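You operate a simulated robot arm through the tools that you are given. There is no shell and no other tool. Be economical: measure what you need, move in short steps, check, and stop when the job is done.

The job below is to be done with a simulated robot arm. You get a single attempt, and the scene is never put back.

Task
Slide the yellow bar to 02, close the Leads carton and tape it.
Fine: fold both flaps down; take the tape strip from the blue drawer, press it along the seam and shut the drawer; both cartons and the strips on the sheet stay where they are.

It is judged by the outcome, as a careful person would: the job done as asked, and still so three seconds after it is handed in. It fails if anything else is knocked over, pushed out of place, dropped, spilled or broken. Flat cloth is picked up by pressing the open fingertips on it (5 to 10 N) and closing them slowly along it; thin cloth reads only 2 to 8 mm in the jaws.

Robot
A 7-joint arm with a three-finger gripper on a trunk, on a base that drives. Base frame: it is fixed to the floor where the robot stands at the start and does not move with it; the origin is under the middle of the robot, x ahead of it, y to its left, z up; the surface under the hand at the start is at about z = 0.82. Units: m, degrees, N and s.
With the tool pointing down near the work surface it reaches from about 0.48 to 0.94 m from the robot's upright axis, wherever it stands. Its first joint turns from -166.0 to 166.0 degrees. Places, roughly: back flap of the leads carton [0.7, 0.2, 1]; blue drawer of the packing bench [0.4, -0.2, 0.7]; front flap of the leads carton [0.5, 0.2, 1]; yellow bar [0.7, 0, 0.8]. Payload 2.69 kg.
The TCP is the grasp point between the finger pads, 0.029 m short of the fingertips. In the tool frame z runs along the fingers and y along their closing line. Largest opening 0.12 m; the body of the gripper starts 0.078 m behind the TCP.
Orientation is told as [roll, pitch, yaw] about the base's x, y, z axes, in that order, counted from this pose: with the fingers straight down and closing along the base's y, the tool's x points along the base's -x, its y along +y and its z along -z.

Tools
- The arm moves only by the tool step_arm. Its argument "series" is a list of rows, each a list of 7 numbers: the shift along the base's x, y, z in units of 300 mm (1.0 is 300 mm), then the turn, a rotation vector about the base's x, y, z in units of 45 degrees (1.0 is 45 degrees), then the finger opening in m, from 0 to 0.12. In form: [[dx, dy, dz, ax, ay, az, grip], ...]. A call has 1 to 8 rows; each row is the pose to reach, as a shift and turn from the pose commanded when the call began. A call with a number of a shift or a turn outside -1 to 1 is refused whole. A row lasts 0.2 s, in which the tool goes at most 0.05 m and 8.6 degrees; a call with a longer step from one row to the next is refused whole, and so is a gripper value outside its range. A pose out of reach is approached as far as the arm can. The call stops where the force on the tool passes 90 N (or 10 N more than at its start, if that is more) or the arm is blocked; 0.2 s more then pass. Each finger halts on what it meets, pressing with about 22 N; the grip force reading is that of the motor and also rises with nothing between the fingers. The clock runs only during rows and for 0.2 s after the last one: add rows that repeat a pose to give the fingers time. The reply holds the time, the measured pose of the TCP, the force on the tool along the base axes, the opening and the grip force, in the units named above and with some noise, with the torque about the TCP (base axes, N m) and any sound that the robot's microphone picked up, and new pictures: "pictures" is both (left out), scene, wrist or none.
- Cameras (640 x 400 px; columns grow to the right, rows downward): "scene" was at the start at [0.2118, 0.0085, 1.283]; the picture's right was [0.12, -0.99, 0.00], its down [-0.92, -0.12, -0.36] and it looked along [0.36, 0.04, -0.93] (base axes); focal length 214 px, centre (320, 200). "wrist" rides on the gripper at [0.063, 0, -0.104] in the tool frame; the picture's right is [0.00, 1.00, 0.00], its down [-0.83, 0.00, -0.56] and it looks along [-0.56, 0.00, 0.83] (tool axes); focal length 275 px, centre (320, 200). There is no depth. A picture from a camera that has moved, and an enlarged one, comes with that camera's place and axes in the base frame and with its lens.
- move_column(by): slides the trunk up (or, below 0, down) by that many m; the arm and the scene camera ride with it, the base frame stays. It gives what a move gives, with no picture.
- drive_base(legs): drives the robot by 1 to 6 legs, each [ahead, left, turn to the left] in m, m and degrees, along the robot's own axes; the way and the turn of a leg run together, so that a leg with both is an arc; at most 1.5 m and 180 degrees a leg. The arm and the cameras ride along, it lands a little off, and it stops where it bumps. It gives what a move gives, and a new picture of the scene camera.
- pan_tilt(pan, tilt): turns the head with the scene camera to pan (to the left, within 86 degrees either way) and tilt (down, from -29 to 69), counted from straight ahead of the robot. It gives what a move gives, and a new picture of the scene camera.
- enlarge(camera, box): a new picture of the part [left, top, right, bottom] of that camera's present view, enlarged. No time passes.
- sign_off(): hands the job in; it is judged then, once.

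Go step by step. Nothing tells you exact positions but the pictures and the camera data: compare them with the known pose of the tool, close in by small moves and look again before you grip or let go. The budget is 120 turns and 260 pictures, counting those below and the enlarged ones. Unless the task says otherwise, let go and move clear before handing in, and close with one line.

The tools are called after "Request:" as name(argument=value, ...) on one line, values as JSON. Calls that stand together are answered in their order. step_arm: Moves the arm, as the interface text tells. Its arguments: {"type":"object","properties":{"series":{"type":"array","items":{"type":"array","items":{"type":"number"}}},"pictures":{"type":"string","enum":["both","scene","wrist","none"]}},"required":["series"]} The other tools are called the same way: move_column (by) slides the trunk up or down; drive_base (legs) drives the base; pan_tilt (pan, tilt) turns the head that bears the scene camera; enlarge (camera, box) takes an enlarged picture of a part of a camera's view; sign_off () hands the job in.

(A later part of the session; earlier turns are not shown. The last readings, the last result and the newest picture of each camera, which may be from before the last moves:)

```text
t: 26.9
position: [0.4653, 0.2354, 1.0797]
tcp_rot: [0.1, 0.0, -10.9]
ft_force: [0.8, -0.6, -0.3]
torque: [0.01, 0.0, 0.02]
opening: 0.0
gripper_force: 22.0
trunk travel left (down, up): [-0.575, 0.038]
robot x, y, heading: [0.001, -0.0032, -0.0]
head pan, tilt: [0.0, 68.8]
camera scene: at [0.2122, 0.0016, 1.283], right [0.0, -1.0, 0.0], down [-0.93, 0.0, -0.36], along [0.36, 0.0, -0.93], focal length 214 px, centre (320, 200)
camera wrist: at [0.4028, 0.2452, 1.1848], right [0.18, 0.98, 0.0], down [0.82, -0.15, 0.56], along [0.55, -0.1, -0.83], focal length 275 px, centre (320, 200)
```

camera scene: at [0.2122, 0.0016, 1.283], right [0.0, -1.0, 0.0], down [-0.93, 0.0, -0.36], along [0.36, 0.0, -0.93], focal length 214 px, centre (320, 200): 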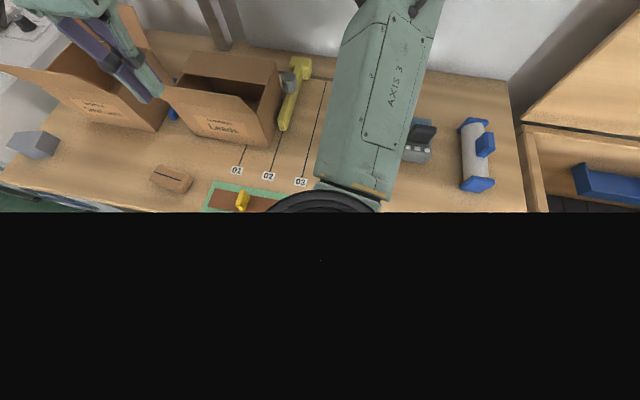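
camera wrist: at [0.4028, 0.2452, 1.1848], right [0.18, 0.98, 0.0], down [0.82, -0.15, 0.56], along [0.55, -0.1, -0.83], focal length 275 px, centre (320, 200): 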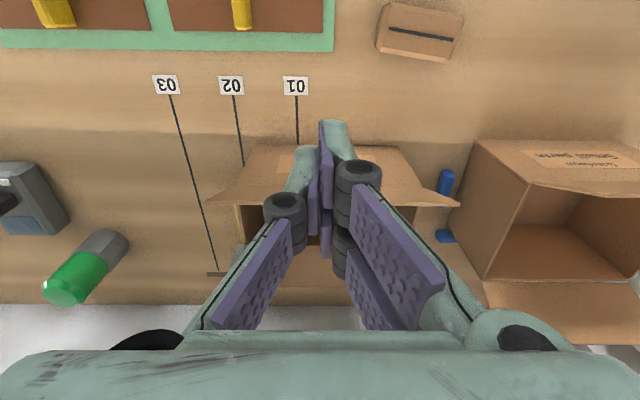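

The back flap stays down. I'll lower in front of the front flap and sweep it back over.

Request:
step_arm(series=[[0, 0, -0.14, 0, 0, 0, 0], [0, 0, -0.25, 0, 0, 0, 0], [0.1, -0.02, -0.25, 0, 0, 0, 0], [0.2, -0.04, -0.23, 0, 0, 0, 0], [0.3, -0.06, -0.22, 0, 0, 0, 0], [0.4, -0.08, -0.22, 0, 0, 0, 0]], pictures="both")

Request:
enlarge(camera="scene", box=[100, 0, 340, 180])

```text
t: 28.3
position: [0.5865, 0.2127, 1.0149]
tcp_rot: [0.1, 0.1, -10.8]
ft_force: [0.8, -0.9, -0.1]
torque: [0.02, 0.01, -0.01]
opening: 0.0
gripper_force: 21.8
trunk travel left (down, up): [-0.575, 0.038]
robot x, y, heading: [-0.0004, -0.0012, -0.2]
head pan, tilt: [0.0, 68.8]
camera scene: at [0.2124, 0.0015, 1.2829], right [0.0, -1.0, 0.0], down [-0.93, 0.0, -0.36], along [0.36, 0.0, -0.93], focal length 214 px, centre (320, 200)
camera wrist: at [0.5231, 0.2236, 1.1207], right [0.18, 0.98, 0.0], down [0.82, -0.15, 0.56], along [0.55, -0.1, -0.83], focal length 275 px, centre (320, 200)
```

scene: 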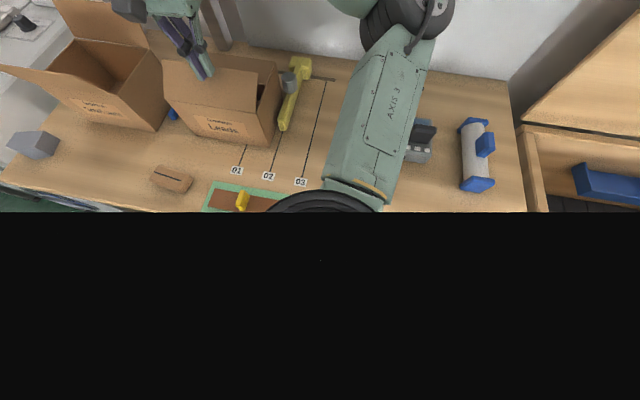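
wrist: 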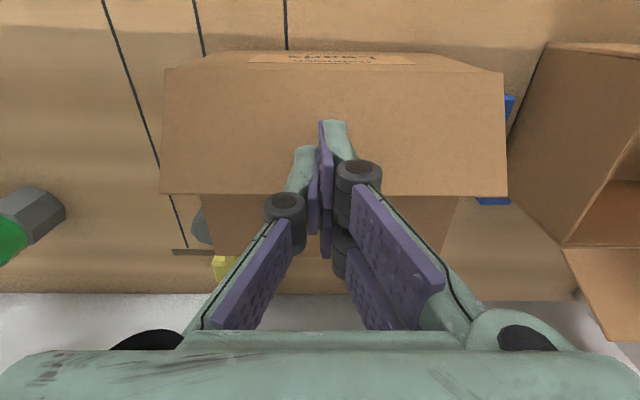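

```text
2.22 times, centred on (220, 90) of scene
camera zoom: at [0.2124, 0.0015, 1.2829], right [0.0, -1.0, 0.0], down [-0.93, 0.0, -0.36], along [0.36, 0.0, -0.93], focal length 477 px, centre (542, 444)
```

zoom: 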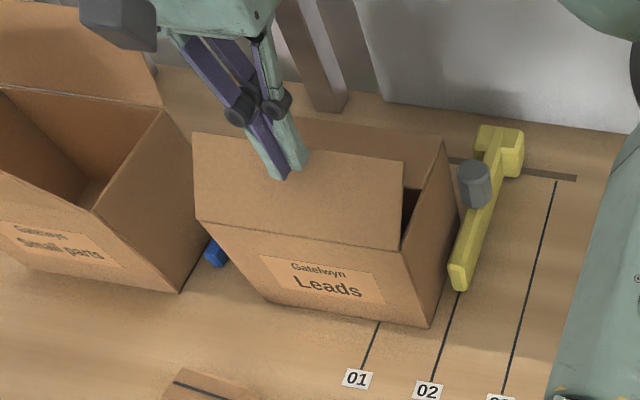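

The front flap has passed vertical; now pressing it down.

Request:
step_arm(series=[[0.03, -0.006, -0.03, 0, 0, 0, 0], [0.04, -0.008, -0.07, 0, 0, 0, 0], [0.04, -0.008, -0.1, 0, 0, 0, 0], [0.03, -0.006, -0.125, 0, 0, 0, 0], [0.02, -0.004, -0.14, 0, 0, 0, 0], [0.02, -0.004, -0.15, 0, 0, 0, 0], [0.02, -0.004, -0.157, 0, 0, 0, 0]], pictures="wrist")

Request:
enlarge(camera="scene", box=[140, 20, 300, 140])

```text
t: 29.9
position: [0.5903, 0.2075, 0.97]
tcp_rot: [0.3, -0.2, -10.9]
ft_force: [5.4, -3.5, 35.3]
torque: [0.03, 0.34, 0.18]
opening: 0.0057
gripper_force: 21.9
trunk travel left (down, up): [-0.575, 0.038]
robot x, y, heading: [0.0024, 0.0036, -0.2]
head pan, tilt: [0.0, 68.8]
camera wrist: at [0.5276, 0.2197, 1.075], right [0.18, 0.98, 0.01], down [0.81, -0.16, 0.56], along [0.55, -0.1, -0.83], focal length 275 px, centre (320, 200)
```

wrist: 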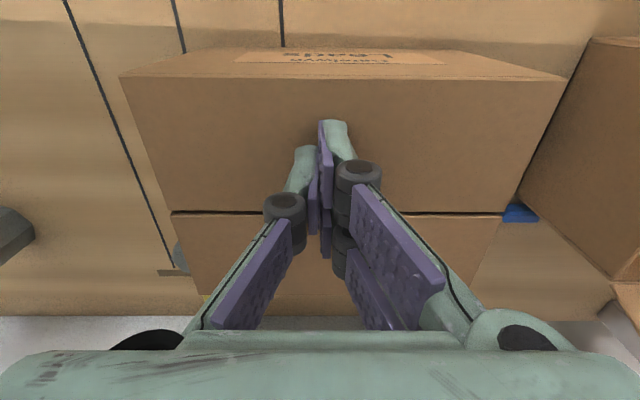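

```text
3.33 times, centred on (220, 80) of scene
camera zoom: at [0.2105, 0.0004, 1.284], right [0.0, -1.0, 0.0], down [-0.93, 0.0, -0.36], along [0.36, 0.0, -0.93], focal length 715 px, centre (653, 600)
```

zoom: 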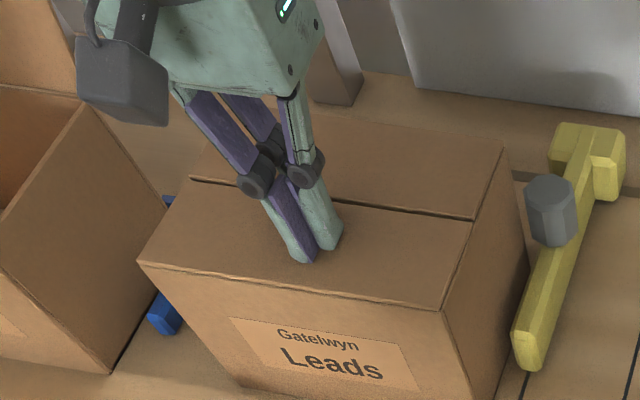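

Both flaps are closed with the seam at about x 0.627, y 0.212. Lifting off and backing the robot away to see the drawer.

Request:
step_arm(series=[[0, 0, 0.1, 0, 0, 0, 0], [0, 0, 0.25, 0, 0, 0, 0], [-0.1, -0.05, 0.4, 0, 0, 0, 0], [-0.2, -0.15, 0.5, 0, 0, 0, 0], [-0.2, -0.28, 0.5, 0, 0, 0, 0], [-0.2, -0.4, 0.5, 0, 0, 0, 0]], pictures="none")

Request:
drive_base(legs=[[-0.4, 0, 0]])

Request:
pan_tilt(pan=-15, tilt=45)

```text
refused: row 3 steps farther than a row can; nothing moved
```

```text
t: 32.4
position: [0.1978, 0.2099, 0.9666]
tcp_rot: [0.1, -0.1, -10.8]
ft_force: [0.6, 0.8, 1.7]
torque: [0.0, 0.02, 0.0]
opening: 0.0
gripper_force: 22.2
trunk travel left (down, up): [-0.575, 0.038]
robot x, y, heading: [-0.3886, -0.0011, -0.2]
head pan, tilt: [0.0, 68.8]
camera scene: at [-0.1817, 0.0016, 1.2831], right [0.0, -1.0, 0.0], down [-0.93, 0.0, -0.36], along [0.36, 0.0, -0.93], focal length 214 px, centre (320, 200)
```

scene: 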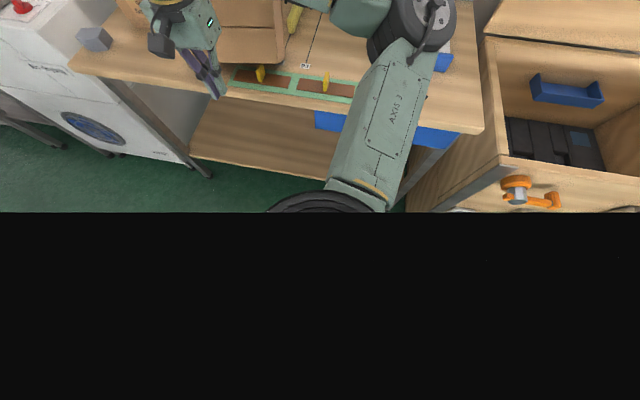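

```text
t: 33.2
position: [0.1975, 0.2104, 0.9653]
tcp_rot: [0.1, 0.0, -10.8]
ft_force: [-0.3, 0.1, -1.0]
torque: [0.0, 0.03, 0.04]
opening: 0.0
gripper_force: 22.3
trunk travel left (down, up): [-0.575, 0.038]
robot x, y, heading: [-0.3899, -0.0013, 0.3]
head pan, tilt: [-15.0, 45.0]
camera scene: at [-0.1587, -0.0194, 1.3118], right [-0.26, -0.97, 0.0], down [-0.68, 0.18, -0.71], along [0.68, -0.18, -0.71], focal length 214 px, centre (320, 200)
```

scene: 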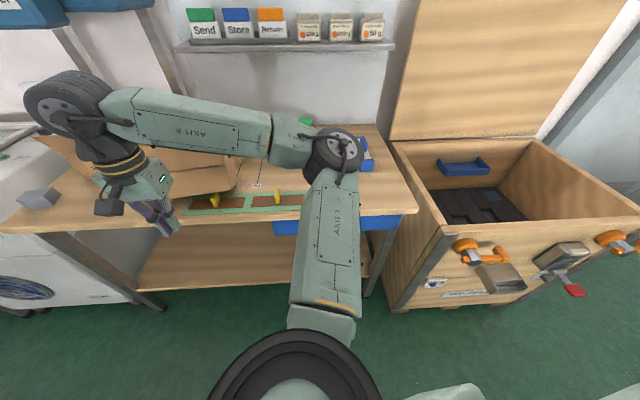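

My arm lift was refused, so the drive pulled the fingers off the flap while still pressing. I must check whether the carton shifted; raising the hand and looking.

Request:
step_arm(series=[[0, 0, 0.16, 0, 0, 0, 0], [0, 0, 0.32, 0, 0, 0, 0], [0, 0, 0.48, 0, 0, 0, 0], [0, 0, 0.6, 0, 0, 0, 0], [0, 0, 0.6, 0, 0, 0, 0]], pictures="both")

Request:
enlarge(camera="scene", box=[0, 80, 320, 280])

```text
t: 34.4
position: [0.1981, 0.2111, 1.145]
tcp_rot: [0.0, -0.1, -10.8]
ft_force: [0.0, -0.1, -1.5]
torque: [-0.01, 0.03, 0.02]
opening: 0.0
gripper_force: 22.2
trunk travel left (down, up): [-0.575, 0.038]
robot x, y, heading: [-0.3943, -0.0019, -0.0]
head pan, tilt: [-15.0, 45.0]
camera scene: at [-0.1585, -0.0194, 1.3118], right [-0.26, -0.97, 0.0], down [-0.68, 0.18, -0.71], along [0.68, -0.18, -0.71], focal length 214 px, centre (320, 200)
camera wrist: at [0.1359, 0.2224, 1.25], right [0.18, 0.98, 0.0], down [0.82, -0.15, 0.56], along [0.55, -0.1, -0.83], focal length 275 px, centre (320, 200)
```

scene: 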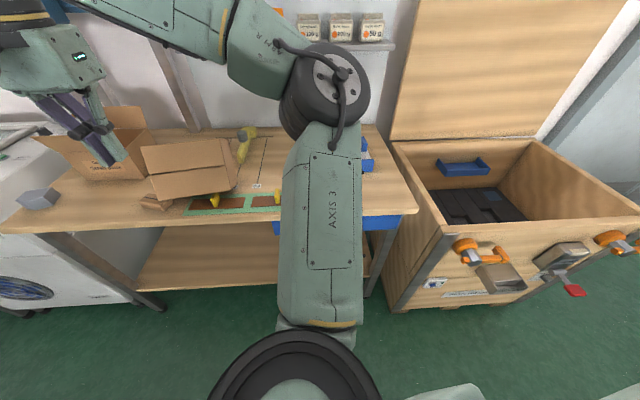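
wrist: 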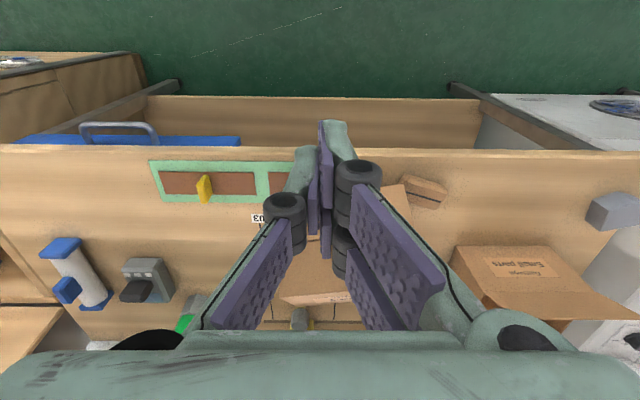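

```text
2.00 times, centred on (160, 180) of scene
camera zoom: at [-0.1585, -0.0194, 1.3118], right [-0.26, -0.97, 0.0], down [-0.68, 0.18, -0.71], along [0.68, -0.18, -0.71], focal length 429 px, centre (640, 240)
```

zoom: 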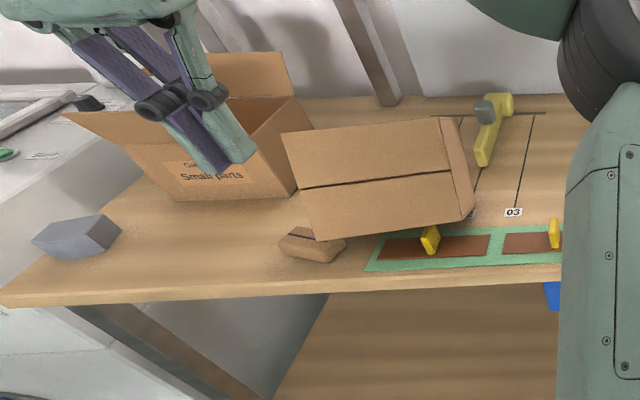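

The carton got dragged forward about 0.1 m and turned. I'll put it back: first drive part-way in with the hand high, and survey it.

Request:
drive_base(legs=[[0.15, 0, 0]])

Request:
step_arm(series=[[-0.05, -0.1, 0.1, 0, 0, 0, 0], [-0.1, -0.2, 0.2, 0, 0, 0, 0], [-0.1, -0.3, 0.2, 0, 0, 0, 0], [-0.1, -0.4, 0.2, 0, 0, 0, 0], [-0.1, -0.4, 0.2, 0, 0, 0, 0]], pictures="both")

```text
t: 35.8
position: [0.3501, 0.2089, 1.1435]
tcp_rot: [0.1, 0.1, -10.9]
ft_force: [0.8, -0.1, -0.7]
torque: [0.01, 0.0, -0.02]
opening: 0.0
gripper_force: 22.2
trunk travel left (down, up): [-0.575, 0.038]
robot x, y, heading: [-0.2454, -0.0006, -0.4]
head pan, tilt: [-15.0, 45.0]
camera scene: at [-0.0075, -0.0203, 1.3116], right [-0.26, -0.97, 0.0], down [-0.68, 0.18, -0.71], along [0.68, -0.18, -0.71], focal length 214 px, centre (320, 200)
```

scene: 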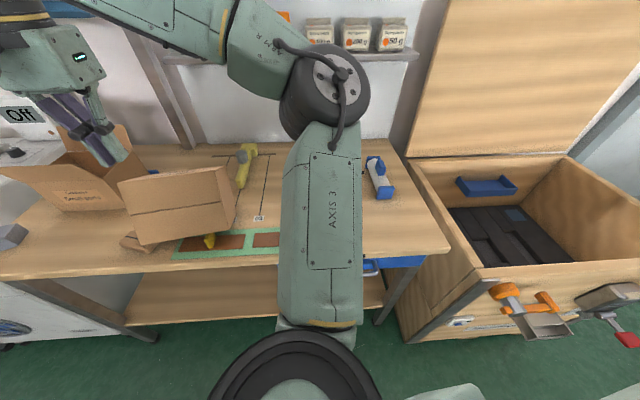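

```text
t: 37.0
position: [0.3188, 0.0853, 1.1572]
tcp_rot: [0.2, 0.0, -11.0]
ft_force: [-0.6, -0.3, 0.2]
torque: [0.01, 0.0, -0.01]
opening: 0.0002
gripper_force: 21.8
out of reach, approached as far as the arm can: row 1, 2, 3, 4, 5
trunk travel left (down, up): [-0.575, 0.038]
robot x, y, heading: [-0.2429, -0.0027, -0.4]
head pan, tilt: [-15.0, 45.0]
camera scene: at [-0.0081, -0.0201, 1.3118], right [-0.26, -0.97, 0.0], down [-0.68, 0.18, -0.71], along [0.68, -0.18, -0.71], focal length 214 px, centre (320, 200)
camera wrist: at [0.2558, 0.0976, 1.2635], right [0.18, 0.98, 0.01], down [0.82, -0.16, 0.56], along [0.55, -0.1, -0.83], focal length 275 px, centre (320, 200)
```

scene: 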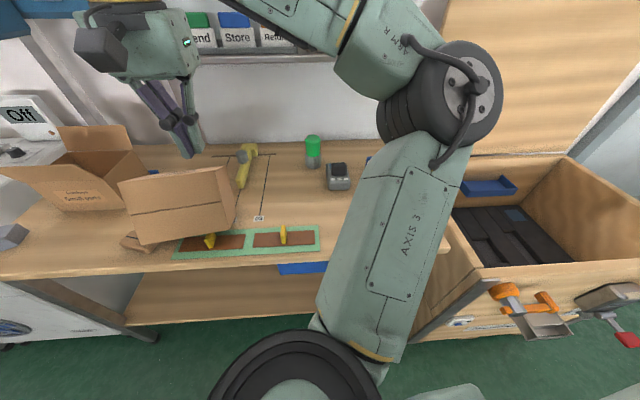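
wrist: 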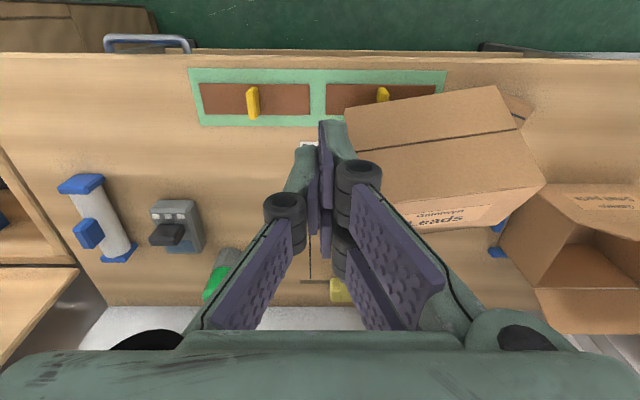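

The carton isn't just shifted: it has tipped forward about 48 degrees, leaning on the small brown block near the bench edge. Let me get a clean look before righting it.

Request:
enlarge(camera="scene", box=[90, 120, 340, 280])

Request:
enlarge(camera="wrist", box=[320, 50, 640, 270])

```text
2.50 times, centred on (215, 200) of scene
camera zoom: at [-0.0081, -0.0201, 1.3118], right [-0.26, -0.97, 0.0], down [-0.68, 0.18, -0.71], along [0.68, -0.18, -0.71], focal length 536 px, centre (582, 200)
```

zoom: 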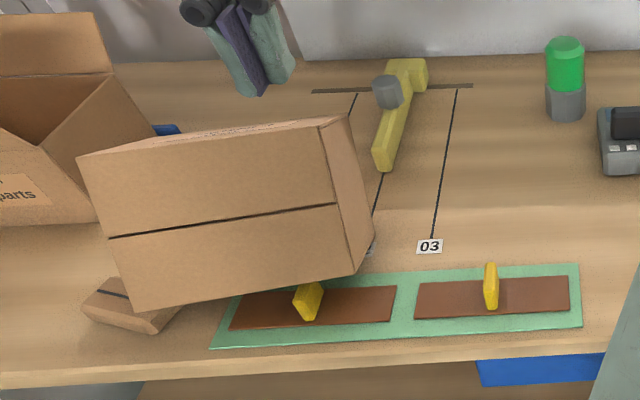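

```text
1.82 times, centred on (480, 160) of wrist
camera zoom: at [0.2558, 0.0976, 1.2635], right [0.18, 0.98, 0.01], down [0.82, -0.16, 0.56], along [0.55, -0.1, -0.83], focal length 500 px, centre (29, 273)
```

zoom: 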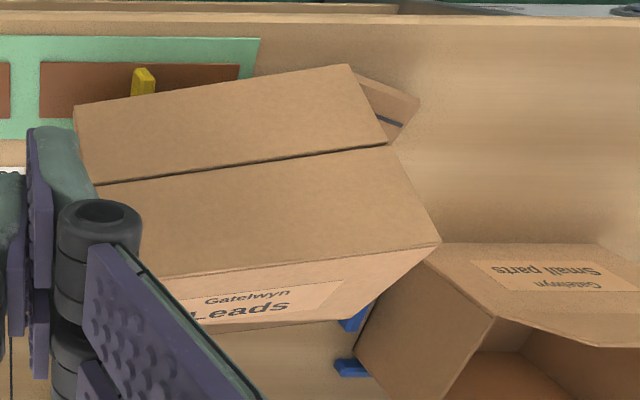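

I'll turn the hand so its fingers close fore-aft, to straddle the carton's raised top edge and lower it back under control.

Request:
step_arm(series=[[0.12, 0.05, 0.05, 0, 0, -0.18, 0.03], [0.24, 0.12, 0.1, 0, 0, -0.36, 0.06], [0.36, 0.2, 0.14, 0, 0, -0.54, 0.09], [0.45, 0.28, 0.14, 0, 0, -0.72, 0.12], [0.45, 0.35, 0.14, 0, 0, -0.9, 0.12], [0.45, 0.35, 0.14, 0, 0, -0.99, 0.12]], pictures="none")

```text
t: 38.4
position: [0.4474, 0.1918, 1.1447]
tcp_rot: [0.7, 0.2, -55.7]
ft_force: [0.6, 0.5, 0.5]
torque: [0.0, 0.0, -0.03]
opening: 0.096
gripper_force: 0.1
out of reach, approached as far as the arm can: row 1, 2, 3, 4, 5, 6
trunk travel left (down, up): [-0.575, 0.038]
robot x, y, heading: [-0.2472, -0.001, -0.3]
head pan, tilt: [-15.0, 45.0]
```

Request:
step_arm(series=[[0, 0, 0, 0, 0, -0.18, 0.12], [0, 0, 0, 0, 0, -0.36, 0.12], [0, 0, 0, 0, 0, -0.54, 0.12], [0, 0, 0, 0, 0, -0.72, 0.12], [0, 0, 0, 0, 0, -0.8, 0.12], [0, 0, 0, 0, 0, -0.8, 0.12]], pictures="both")

```text
t: 39.8
position: [0.4439, 0.1911, 1.1413]
tcp_rot: [0.1, 0.2, -91.6]
ft_force: [0.0, 0.6, 0.3]
torque: [0.0, 0.01, -0.04]
opening: 0.1201
gripper_force: 0.0
trunk travel left (down, up): [-0.575, 0.038]
robot x, y, heading: [-0.2426, -0.0003, -0.3]
head pan, tilt: [-15.0, 45.0]
camera scene: at [-0.0082, -0.0203, 1.3118], right [-0.26, -0.97, 0.0], down [-0.68, 0.18, -0.71], along [0.68, -0.18, -0.71], focal length 214 px, centre (320, 200)
camera wrist: at [0.445, 0.2541, 1.2482], right [1.0, -0.02, 0.0], down [-0.02, -0.83, 0.55], along [-0.01, -0.55, -0.83], focal length 275 px, centre (320, 200)
```

scene: 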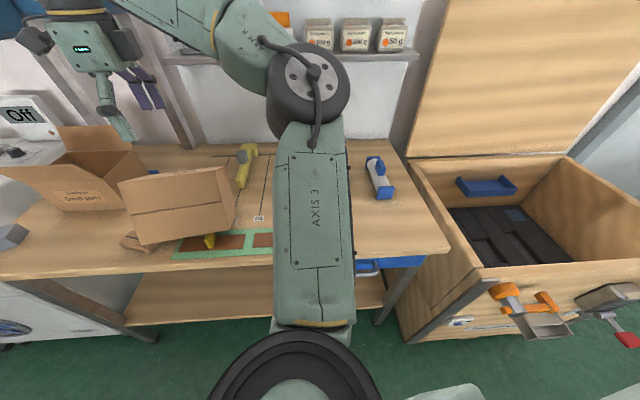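
wrist: 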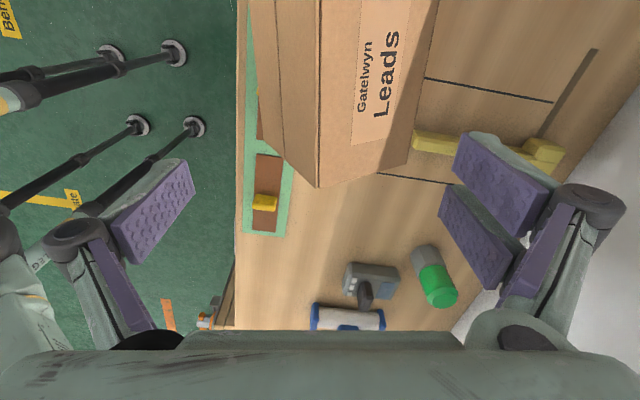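

The rotated hand works here and the raised edge is at about (0.443, 0.205, 1.005). Lowered straight back, the carton would land on the bar's tip, so I'll first slide the bar out of the way and return it later. Driving in a bit with the hand high.

Request:
drive_base(legs=[[0.14, 0, 0]])

```text
t: 41.1
position: [0.5865, 0.1906, 1.1413]
tcp_rot: [0.2, 0.2, -91.5]
ft_force: [-0.1, -0.1, 0.1]
torque: [-0.02, 0.05, 0.02]
opening: 0.1201
gripper_force: 0.0
trunk travel left (down, up): [-0.575, 0.038]
robot x, y, heading: [-0.0993, -0.0038, -0.4]
head pan, tilt: [-15.0, 45.0]
camera scene: at [0.1339, -0.0208, 1.3116], right [-0.26, -0.97, 0.0], down [-0.68, 0.19, -0.71], along [0.68, -0.19, -0.71], focal length 214 px, centre (320, 200)
```

scene: 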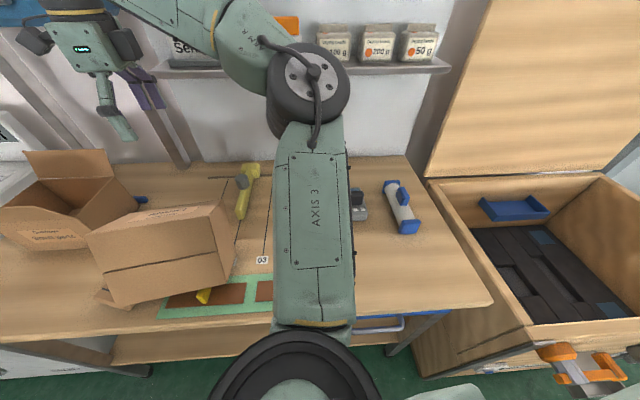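

Moving over the knob with the hand as oriented, then looking.

Request:
step_arm(series=[[0.1, -0.1, 0, 0, 0, 0, 0.1], [0.2, -0.2, 0, 0, 0, 0, 0.09], [0.3, -0.3, 0, 0, 0, 0, 0.08], [0.338, -0.367, -0.1, 0, 0, 0, 0.08], [0.338, -0.367, -0.25, 0, 0, 0, 0.08], [0.338, -0.367, -0.4, 0, 0, 0, 0.08], [0.338, -0.367, -0.4, 0, 0, 0, 0.08]], pictures="both")

```text
t: 42.8
position: [0.6856, 0.0782, 1.0211]
tcp_rot: [0.3, 0.2, -91.4]
ft_force: [-0.1, 0.8, 0.3]
torque: [-0.03, 0.01, 0.0]
opening: 0.0798
gripper_force: 0.0
out of reach, approached as far as the arm can: row 3
trunk travel left (down, up): [-0.575, 0.038]
robot x, y, heading: [-0.1043, -0.0003, -0.3]
head pan, tilt: [-15.0, 45.0]
camera scene: at [0.1331, -0.0208, 1.3119], right [-0.26, -0.97, 0.0], down [-0.68, 0.19, -0.71], along [0.68, -0.19, -0.71], focal length 214 px, centre (320, 200)
camera wrist: at [0.6865, 0.1414, 1.1267], right [1.0, -0.02, 0.0], down [-0.02, -0.83, 0.55], along [-0.01, -0.55, -0.83], focal length 275 px, centre (320, 200)
```

scene: 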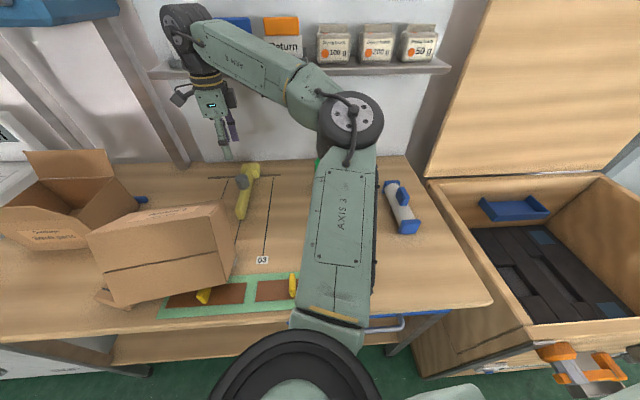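
wrist: 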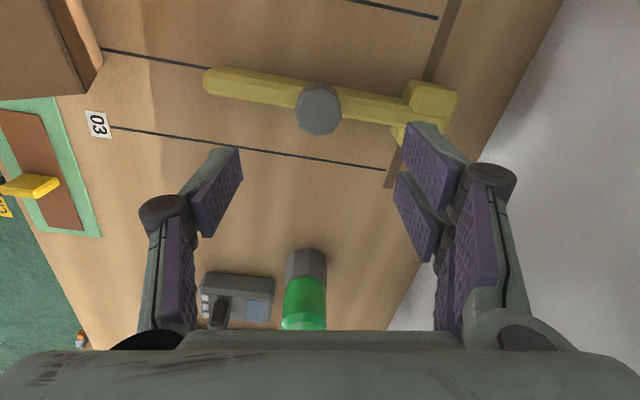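

The knob sits right below the hand at (0.684, 0.080). Descending and gripping it.

Request:
step_arm(series=[[-0.005, 0.006, -0.12, 0, 0, 0, 0.08], [-0.005, 0.006, -0.25, 0, 0, 0, 0.08], [-0.005, 0.006, -0.36, 0, 0, 0, 0.08], [-0.005, 0.006, -0.427, 0, 0, 0, 0.08], [-0.005, 0.006, -0.427, 0, 0, 0, 0.05], [-0.005, 0.006, -0.427, 0, 0, 0, 0.03], [-0.005, 0.006, -0.427, 0, 0, 0, 0.03], [-0.005, 0.006, -0.427, 0, 0, 0, 0.03]], pictures="scene")

```text
t: 44.5
position: [0.6855, 0.0819, 0.8928]
tcp_rot: [0.3, 0.2, -91.6]
ft_force: [6.3, -0.6, 3.1]
torque: [0.1, -0.21, 0.01]
opening: 0.0393
gripper_force: 26.4
trunk travel left (down, up): [-0.575, 0.038]
robot x, y, heading: [-0.1046, -0.001, 0.1]
head pan, tilt: [-15.0, 45.0]
camera scene: at [0.1334, -0.0208, 1.3119], right [-0.26, -0.97, 0.0], down [-0.68, 0.19, -0.71], along [0.68, -0.19, -0.71], focal length 214 px, centre (320, 200)
```

scene: 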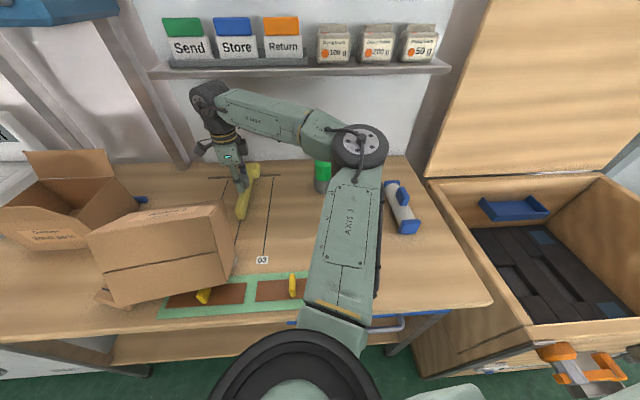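

Gripped. Sliding the bar back toward 03 temporarily.

Request:
step_arm(series=[[-0.013, -0.065, 0, 0, 0, 0, 0.03], [-0.026, -0.13, 0, 0, 0, 0, 0.03], [-0.039, -0.195, 0, 0, 0, 0, 0.03], [-0.052, -0.26, 0, 0, 0, 0, 0.03], [-0.052, -0.26, 0, 0, 0, 0, 0.03]], pictures="none")

Request:
step_arm(series=[[0, 0, 0, 0, 0, 0, 0.06], [0, 0, 0, 0, 0, 0, 0.08], [0, 0, 0.12, 0, 0, 0, 0.08], [0, 0, 0.27, 0, 0, 0, 0.08], [-0.0, 0, 0.42, 0, 0, 0, 0.08], [0, 0, 0.57, 0, 0, 0, 0.1], [0, 0, 0.72, 0, 0, 0, 0.1]], pictures="scene")

```text
t: 45.8
position: [0.6704, 0.0051, 0.8932]
tcp_rot: [0.3, 0.3, -91.5]
ft_force: [21.2, 9.2, 2.7]
torque: [0.97, -0.72, -0.25]
opening: 0.0392
gripper_force: 44.9
trunk travel left (down, up): [-0.575, 0.038]
robot x, y, heading: [-0.1041, -0.0012, -0.2]
head pan, tilt: [-15.0, 45.0]
```

```text
t: 47.4
position: [0.6703, 0.0048, 1.109]
tcp_rot: [0.2, 0.2, -91.4]
ft_force: [-0.2, 0.5, 0.0]
torque: [-0.04, -0.02, 0.01]
opening: 0.1003
gripper_force: 0.0
trunk travel left (down, up): [-0.575, 0.038]
robot x, y, heading: [-0.101, -0.0022, -0.1]
head pan, tilt: [-15.0, 45.0]
camera scene: at [0.1329, -0.0206, 1.3119], right [-0.26, -0.97, 0.0], down [-0.68, 0.18, -0.71], along [0.68, -0.19, -0.71], focal length 214 px, centre (320, 200)
```

scene: 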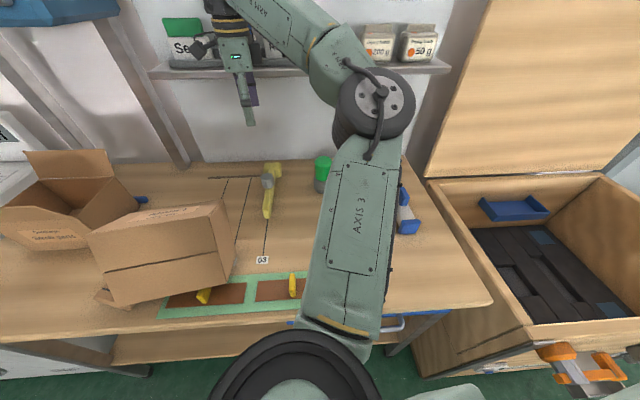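

The bar is at 03. Now moving over the carton's raised edge with fingers wide open.

Request:
step_arm(series=[[-0.1, 0.09, 0, 0, 0, 0, 0.12], [-0.2, 0.18, 0, 0, 0, 0, 0.12], [-0.31, 0.27, 0, 0, 0, 0, 0.12], [-0.42, 0.36, 0, 0, 0, 0, 0.12], [-0.53, 0.45, 0, 0, 0, 0, 0.12], [-0.64, 0.54, 0, 0, 0, 0, 0.12], [-0.75, 0.633, 0, 0, 0, 0, 0.12]], pictures="both")

```text
t: 49.0
position: [0.4453, 0.194, 1.1113]
tcp_rot: [0.2, 0.2, -91.7]
ft_force: [0.2, 0.3, 0.5]
torque: [-0.01, 0.03, -0.01]
opening: 0.1203
gripper_force: 0.0
trunk travel left (down, up): [-0.575, 0.038]
robot x, y, heading: [-0.1011, -0.0026, -0.2]
head pan, tilt: [-15.0, 45.0]
camera scene: at [0.133, -0.0205, 1.3119], right [-0.26, -0.97, 0.0], down [-0.68, 0.18, -0.71], along [0.68, -0.19, -0.71], focal length 214 px, centre (320, 200)
camera wrist: at [0.4457, 0.2566, 1.2174], right [1.0, -0.02, 0.0], down [-0.02, -0.83, 0.55], along [-0.01, -0.55, -0.83], focal length 275 px, centre (320, 200)
```

scene: 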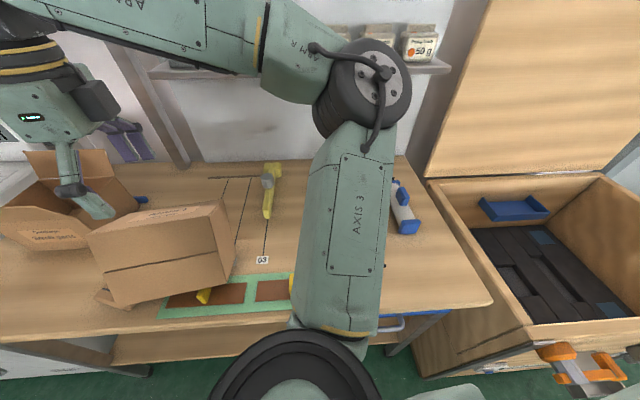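
wrist: 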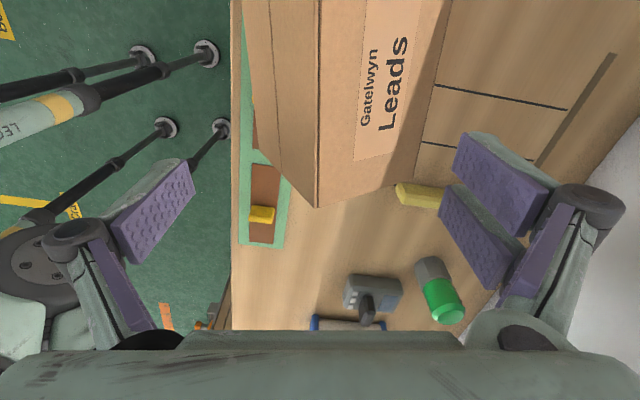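

Request:
step_arm(series=[[0, 0, -0.12, 0, 0, 0, 0.12], [0, 0, -0.24, 0, 0, 0, 0.12], [0, 0, -0.34, 0, 0, 0, 0.12], [0, 0, -0.39, 0, 0, 0, 0.12]], pictures="both")

Request:
enlarge(camera="scene", box=[0, 80, 320, 330])

```text
t: 50.0
position: [0.447, 0.1962, 0.9927]
tcp_rot: [0.3, 0.2, -91.6]
ft_force: [-0.9, 0.5, -0.4]
torque: [-0.03, 0.0, 0.0]
opening: 0.12
gripper_force: 0.1
trunk travel left (down, up): [-0.575, 0.038]
robot x, y, heading: [-0.1008, 0.0003, -0.3]
head pan, tilt: [-15.0, 45.0]
camera scene: at [0.1333, -0.0208, 1.3118], right [-0.26, -0.97, 0.0], down [-0.68, 0.19, -0.71], along [0.68, -0.19, -0.71], focal length 214 px, centre (320, 200)
camera wrist: at [0.4473, 0.2586, 1.0988], right [1.0, -0.02, 0.0], down [-0.02, -0.83, 0.55], along [-0.01, -0.55, -0.83], focal length 275 px, centre (320, 200)
```

scene: 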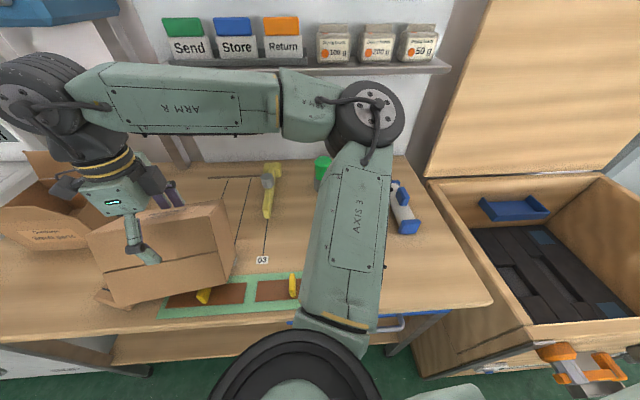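
wrist: 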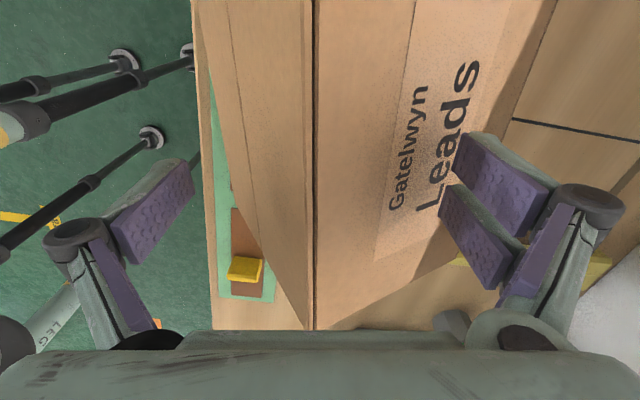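

```text
1.60 times, centred on (160, 205) of scene
camera zoom: at [0.1333, -0.0208, 1.3118], right [-0.26, -0.97, 0.0], down [-0.68, 0.19, -0.71], along [0.68, -0.19, -0.71], focal length 343 px, centre (576, 192)
```

zoom: 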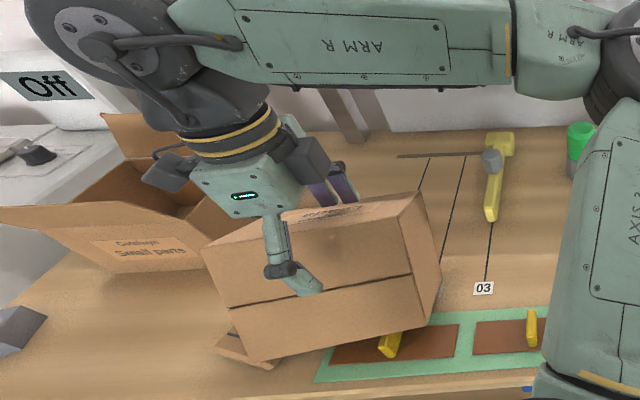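

The fingers straddle the edge. Nudging it back slowly.

Request:
step_arm(series=[[0.03, 0, 0, 0, 0, 0, 0.12], [0.06, 0, 0, 0, 0, 0, 0.12], [0.09, 0, 0, 0, 0, 0, 0.12], [0.12, 0, 0, 0, 0, 0, 0.12], [0.12, 0, 0, 0, 0, 0, 0.12]], pictures="both")

```text
t: 51.1
position: [0.4812, 0.194, 0.9928]
tcp_rot: [0.2, 0.3, -91.5]
ft_force: [-0.1, -1.1, -0.2]
torque: [-0.01, -0.02, 0.01]
opening: 0.1199
gripper_force: 0.1
trunk travel left (down, up): [-0.575, 0.038]
robot x, y, heading: [-0.1033, -0.0006, 0.1]
head pan, tilt: [-15.0, 45.0]
camera scene: at [0.1332, -0.0208, 1.3118], right [-0.26, -0.97, 0.0], down [-0.68, 0.19, -0.71], along [0.68, -0.19, -0.71], focal length 214 px, centre (320, 200)
camera wrist: at [0.4823, 0.2569, 1.0991], right [1.0, -0.02, 0.0], down [-0.02, -0.83, 0.55], along [-0.01, -0.55, -0.83], focal length 275 px, centre (320, 200)
```

scene: 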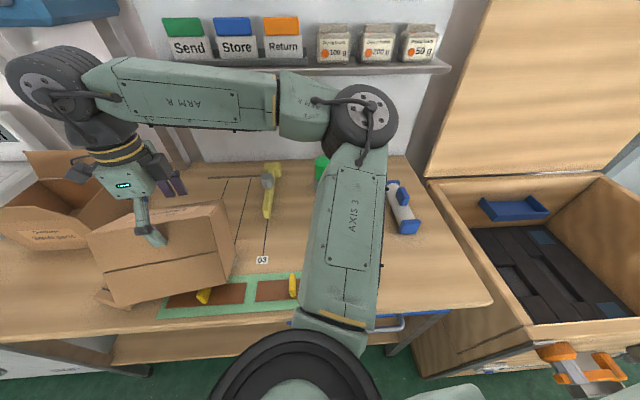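
wrist: 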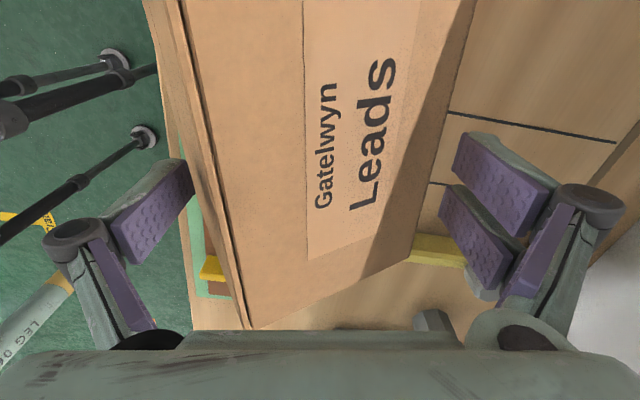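

Request:
step_arm(series=[[0.03, 0, 0, 0, 0, 0, 0.12], [0.06, 0, 0, 0, 0, 0, 0.12], [0.09, 0, 0, 0, 0, 0, 0.12], [0.09, 0, 0, 0, 0, 0, 0.12]], pictures="both")

```text
t: 52.1
position: [0.5081, 0.1966, 0.9934]
tcp_rot: [0.2, 0.2, -91.5]
ft_force: [0.5, 0.5, -0.7]
torque: [0.01, 0.02, 0.02]
opening: 0.1199
gripper_force: 0.1
trunk travel left (down, up): [-0.575, 0.038]
robot x, y, heading: [-0.0989, -0.0003, -0.4]
head pan, tilt: [-15.0, 45.0]
camera scene: at [0.1333, -0.0208, 1.3118], right [-0.26, -0.97, 0.0], down [-0.68, 0.19, -0.71], along [0.68, -0.19, -0.71], focal length 214 px, centre (320, 200)
camera wrist: at [0.5091, 0.2576, 1.0991], right [1.0, -0.02, 0.0], down [-0.02, -0.83, 0.55], along [-0.01, -0.55, -0.83], focal length 275 px, centre (320, 200)
```

scene: 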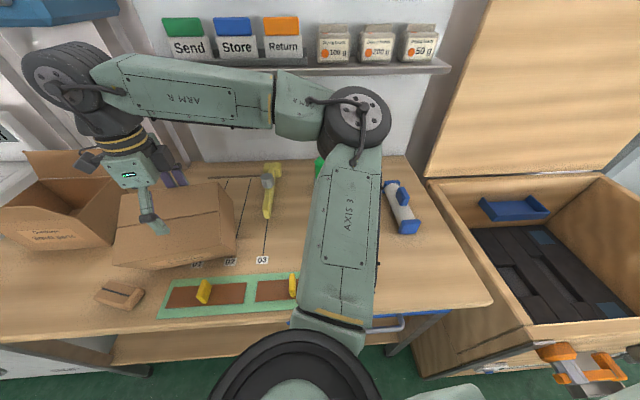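
wrist: 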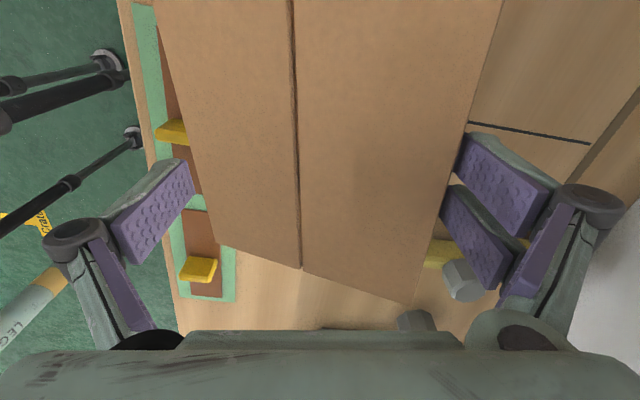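

Request:
enlarge(camera="scene", box=[60, 140, 280, 320])

```text
2.22 times, centred on (170, 230) of scene
camera zoom: at [0.1333, -0.0208, 1.3118], right [-0.26, -0.97, 0.0], down [-0.68, 0.19, -0.71], along [0.68, -0.19, -0.71], focal length 477 px, centre (653, 133)
```

zoom: 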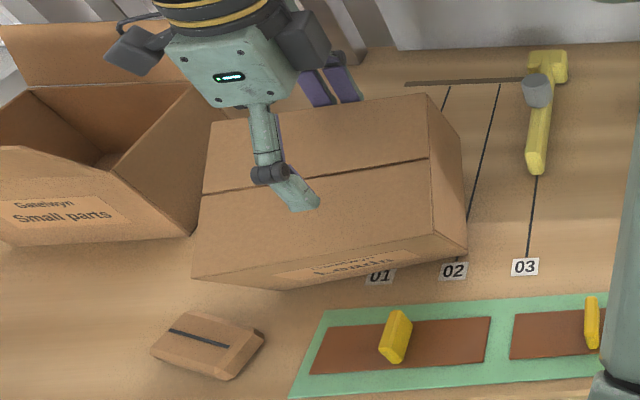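

It's held by the rear finger at about 20 degrees tilt. Lowering it gently the rest of the way along the arc.

Request:
step_arm(series=[[0.025, 0, -0.01, 0, 0, 0, 0.12], [0.05, 0, -0.022, 0, 0, 0, 0.12], [0.073, 0, -0.038, 0, 0, 0, 0.12], [0.1, 0, -0.054, 0, 0, 0, 0.12], [0.123, 0, -0.065, 0, 0, 0, 0.12], [0.13, 0, -0.065, 0, 0, 0, 0.12]], pictures="none")

Request:
enlarge(camera="scene", box=[60, 140, 280, 320])

```text
t: 53.5
position: [0.5488, 0.1939, 0.9722]
tcp_rot: [0.2, 0.2, -91.5]
ft_force: [-0.6, 0.4, -1.0]
torque: [-0.02, 0.0, 0.0]
opening: 0.1202
gripper_force: 0.0
trunk travel left (down, up): [-0.575, 0.038]
robot x, y, heading: [-0.104, -0.0009, -0.1]
head pan, tilt: [-15.0, 45.0]
```

```text
2.22 times, centred on (170, 230) of scene
camera zoom: at [0.1332, -0.0208, 1.3118], right [-0.26, -0.97, 0.0], down [-0.68, 0.19, -0.71], along [0.68, -0.19, -0.71], focal length 477 px, centre (653, 133)
```

zoom: 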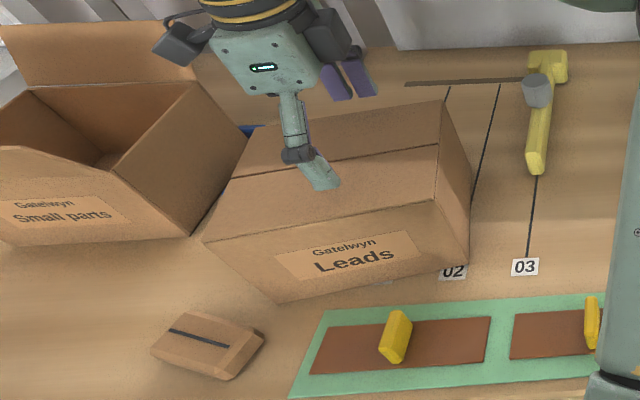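

The carton is upright again with its flaps closed. Lifting clear and measuring how far it must go back.

Request:
step_arm(series=[[0, 0, 0.1, 0, 0, 0, 0.12], [0, 0, 0.25, 0, 0, 0, 0.1], [0, 0, 0.4, 0, 0, 0, 0.06], [-0.1, -0.1, 0.45, 0, 0, 0.18, 0.03], [-0.2, -0.2, 0.45, 0, 0, 0.36, 0.0], [-0.3, -0.3, 0.45, 0, 0, 0.54, 0.0], [-0.36, -0.4, 0.45, 0, 0, 0.72, 0.0], [-0.36, -0.5, 0.45, 0, 0, 0.85, 0.0]], pictures="both")

Request:
pan_tilt(pan=10, tilt=55)

```text
t: 55.4
position: [0.4376, 0.0444, 1.1096]
tcp_rot: [0.3, 0.2, -53.1]
ft_force: [0.0, -0.1, 0.4]
torque: [0.0, 0.0, -0.01]
opening: 0.0084
gripper_force: 1.7
trunk travel left (down, up): [-0.575, 0.038]
robot x, y, heading: [-0.1016, -0.0004, -0.1]
head pan, tilt: [-15.0, 45.0]
camera scene: at [0.1331, -0.0211, 1.3119], right [-0.26, -0.97, 0.0], down [-0.68, 0.19, -0.71], along [0.68, -0.18, -0.71], focal length 214 px, centre (320, 200)
camera wrist: at [0.3994, 0.0944, 1.2158], right [0.8, 0.6, 0.0], down [0.5, -0.67, 0.55], along [0.34, -0.44, -0.83], focal length 275 px, centre (320, 200)
```

scene: 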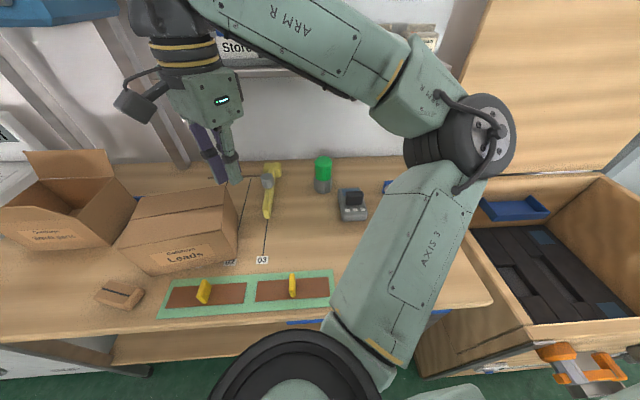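
wrist: 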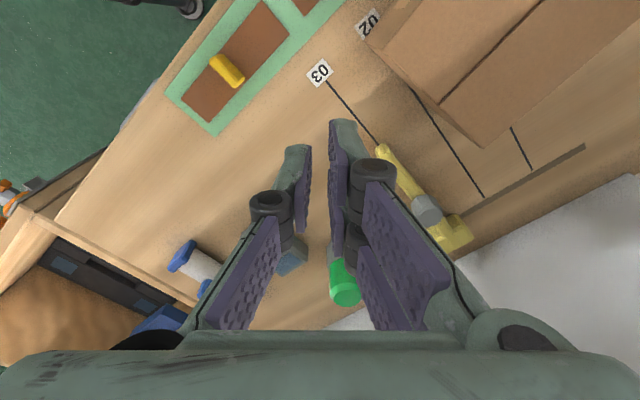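

```text
t: 56.2
position: [0.4367, 0.0462, 1.1099]
tcp_rot: [0.3, 0.1, -53.3]
ft_force: [0.5, 0.0, -0.2]
torque: [0.01, 0.01, -0.02]
opening: 0.0003
gripper_force: 22.1
trunk travel left (down, up): [-0.575, 0.038]
robot x, y, heading: [-0.0995, -0.0024, -0.2]
head pan, tilt: [10.0, 55.0]
camera scene: at [0.1258, 0.0127, 1.2984], right [0.17, -0.99, 0.0], down [-0.81, -0.14, -0.57], along [0.57, 0.1, -0.82], focal length 214 px, centre (320, 200)
```

scene: 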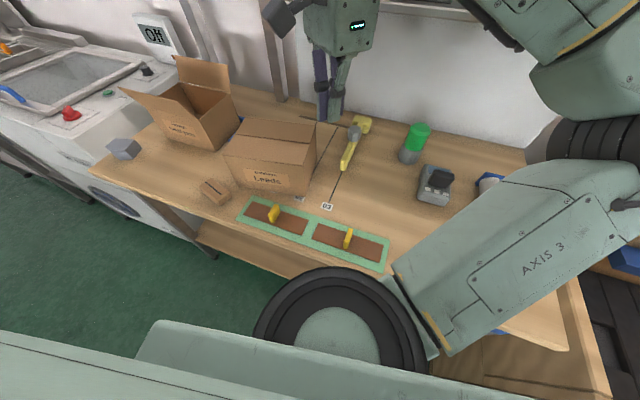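

Request:
enlarge(camera="scene", box=[180, 90, 400, 240])

```text
2.67 times, centred on (290, 165) of scene
camera zoom: at [0.1258, 0.0127, 1.2984], right [0.17, -0.99, 0.0], down [-0.81, -0.14, -0.57], along [0.57, 0.1, -0.82], focal length 572 px, centre (400, 293)
```

zoom: 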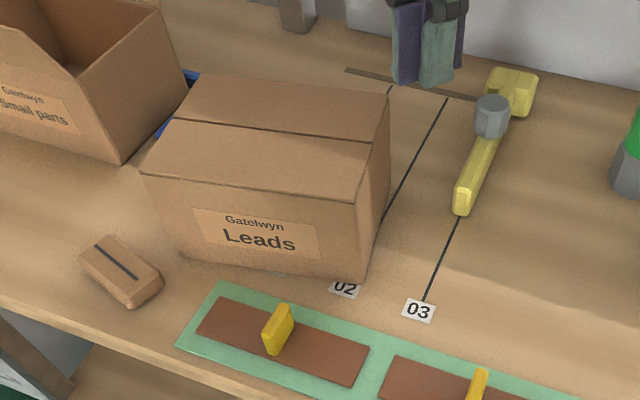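

The carton's front edge now runs from (0.465, 0.109) to (0.468, 0.310); it belongs at (0.536, 0.130) to (0.573, 0.316). I'll push it back with both spread fingertips, hand set at its original yaw of -11 degrees.

Request:
step_arm(series=[[0, 0.08, 0, 0, 0, 0.18, 0.04], [0, 0.2, 0, 0, 0, 0.36, 0.08], [-0.02, 0.32, 0, 0, 0, 0.54, 0.12], [-0.04, 0.44, 0, 0, 0, 0.72, 0.12], [-0.04, 0.56, 0, 0, 0, 0.9, 0.12], [-0.04, 0.6, 0, 0, 0, 0.94, 0.12], [-0.04, 0.6, 0, 0, 0, 0.94, 0.12]], pictures="both")

```text
t: 57.8
position: [0.428, 0.224, 1.1089]
tcp_rot: [0.3, 0.2, -10.9]
ft_force: [-0.1, -0.3, 0.3]
torque: [0.03, -0.03, 0.0]
opening: 0.1145
gripper_force: 0.1
trunk travel left (down, up): [-0.575, 0.038]
robot x, y, heading: [-0.1017, 0.0, -0.5]
head pan, tilt: [10.0, 55.0]
camera scene: at [0.1257, 0.0128, 1.2984], right [0.17, -0.99, 0.0], down [-0.81, -0.14, -0.57], along [0.57, 0.1, -0.82], focal length 214 px, centre (320, 200)
camera wrist: at [0.3658, 0.2352, 1.2149], right [0.19, 0.98, 0.0], down [0.82, -0.16, 0.55], along [0.54, -0.1, -0.83], focal length 275 px, centre (320, 200)
```

scene: 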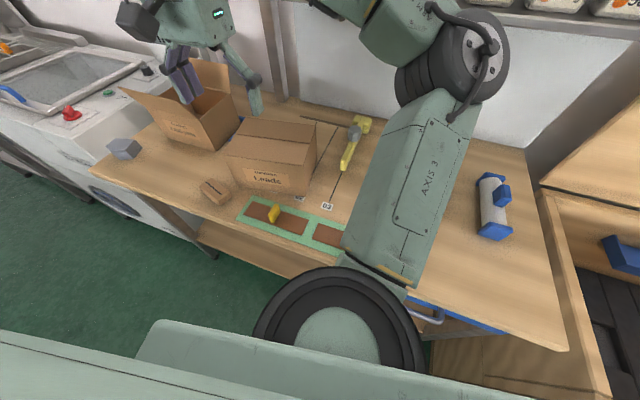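
wrist: 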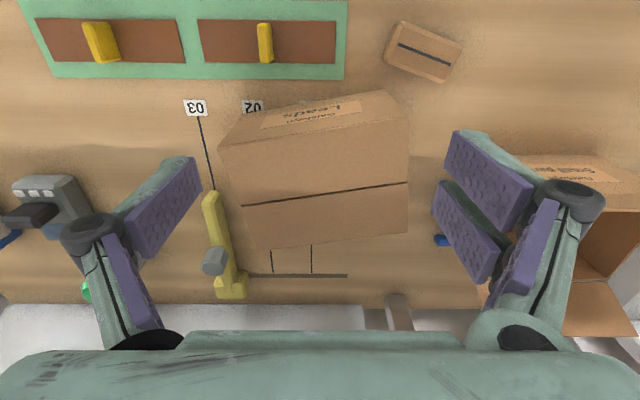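

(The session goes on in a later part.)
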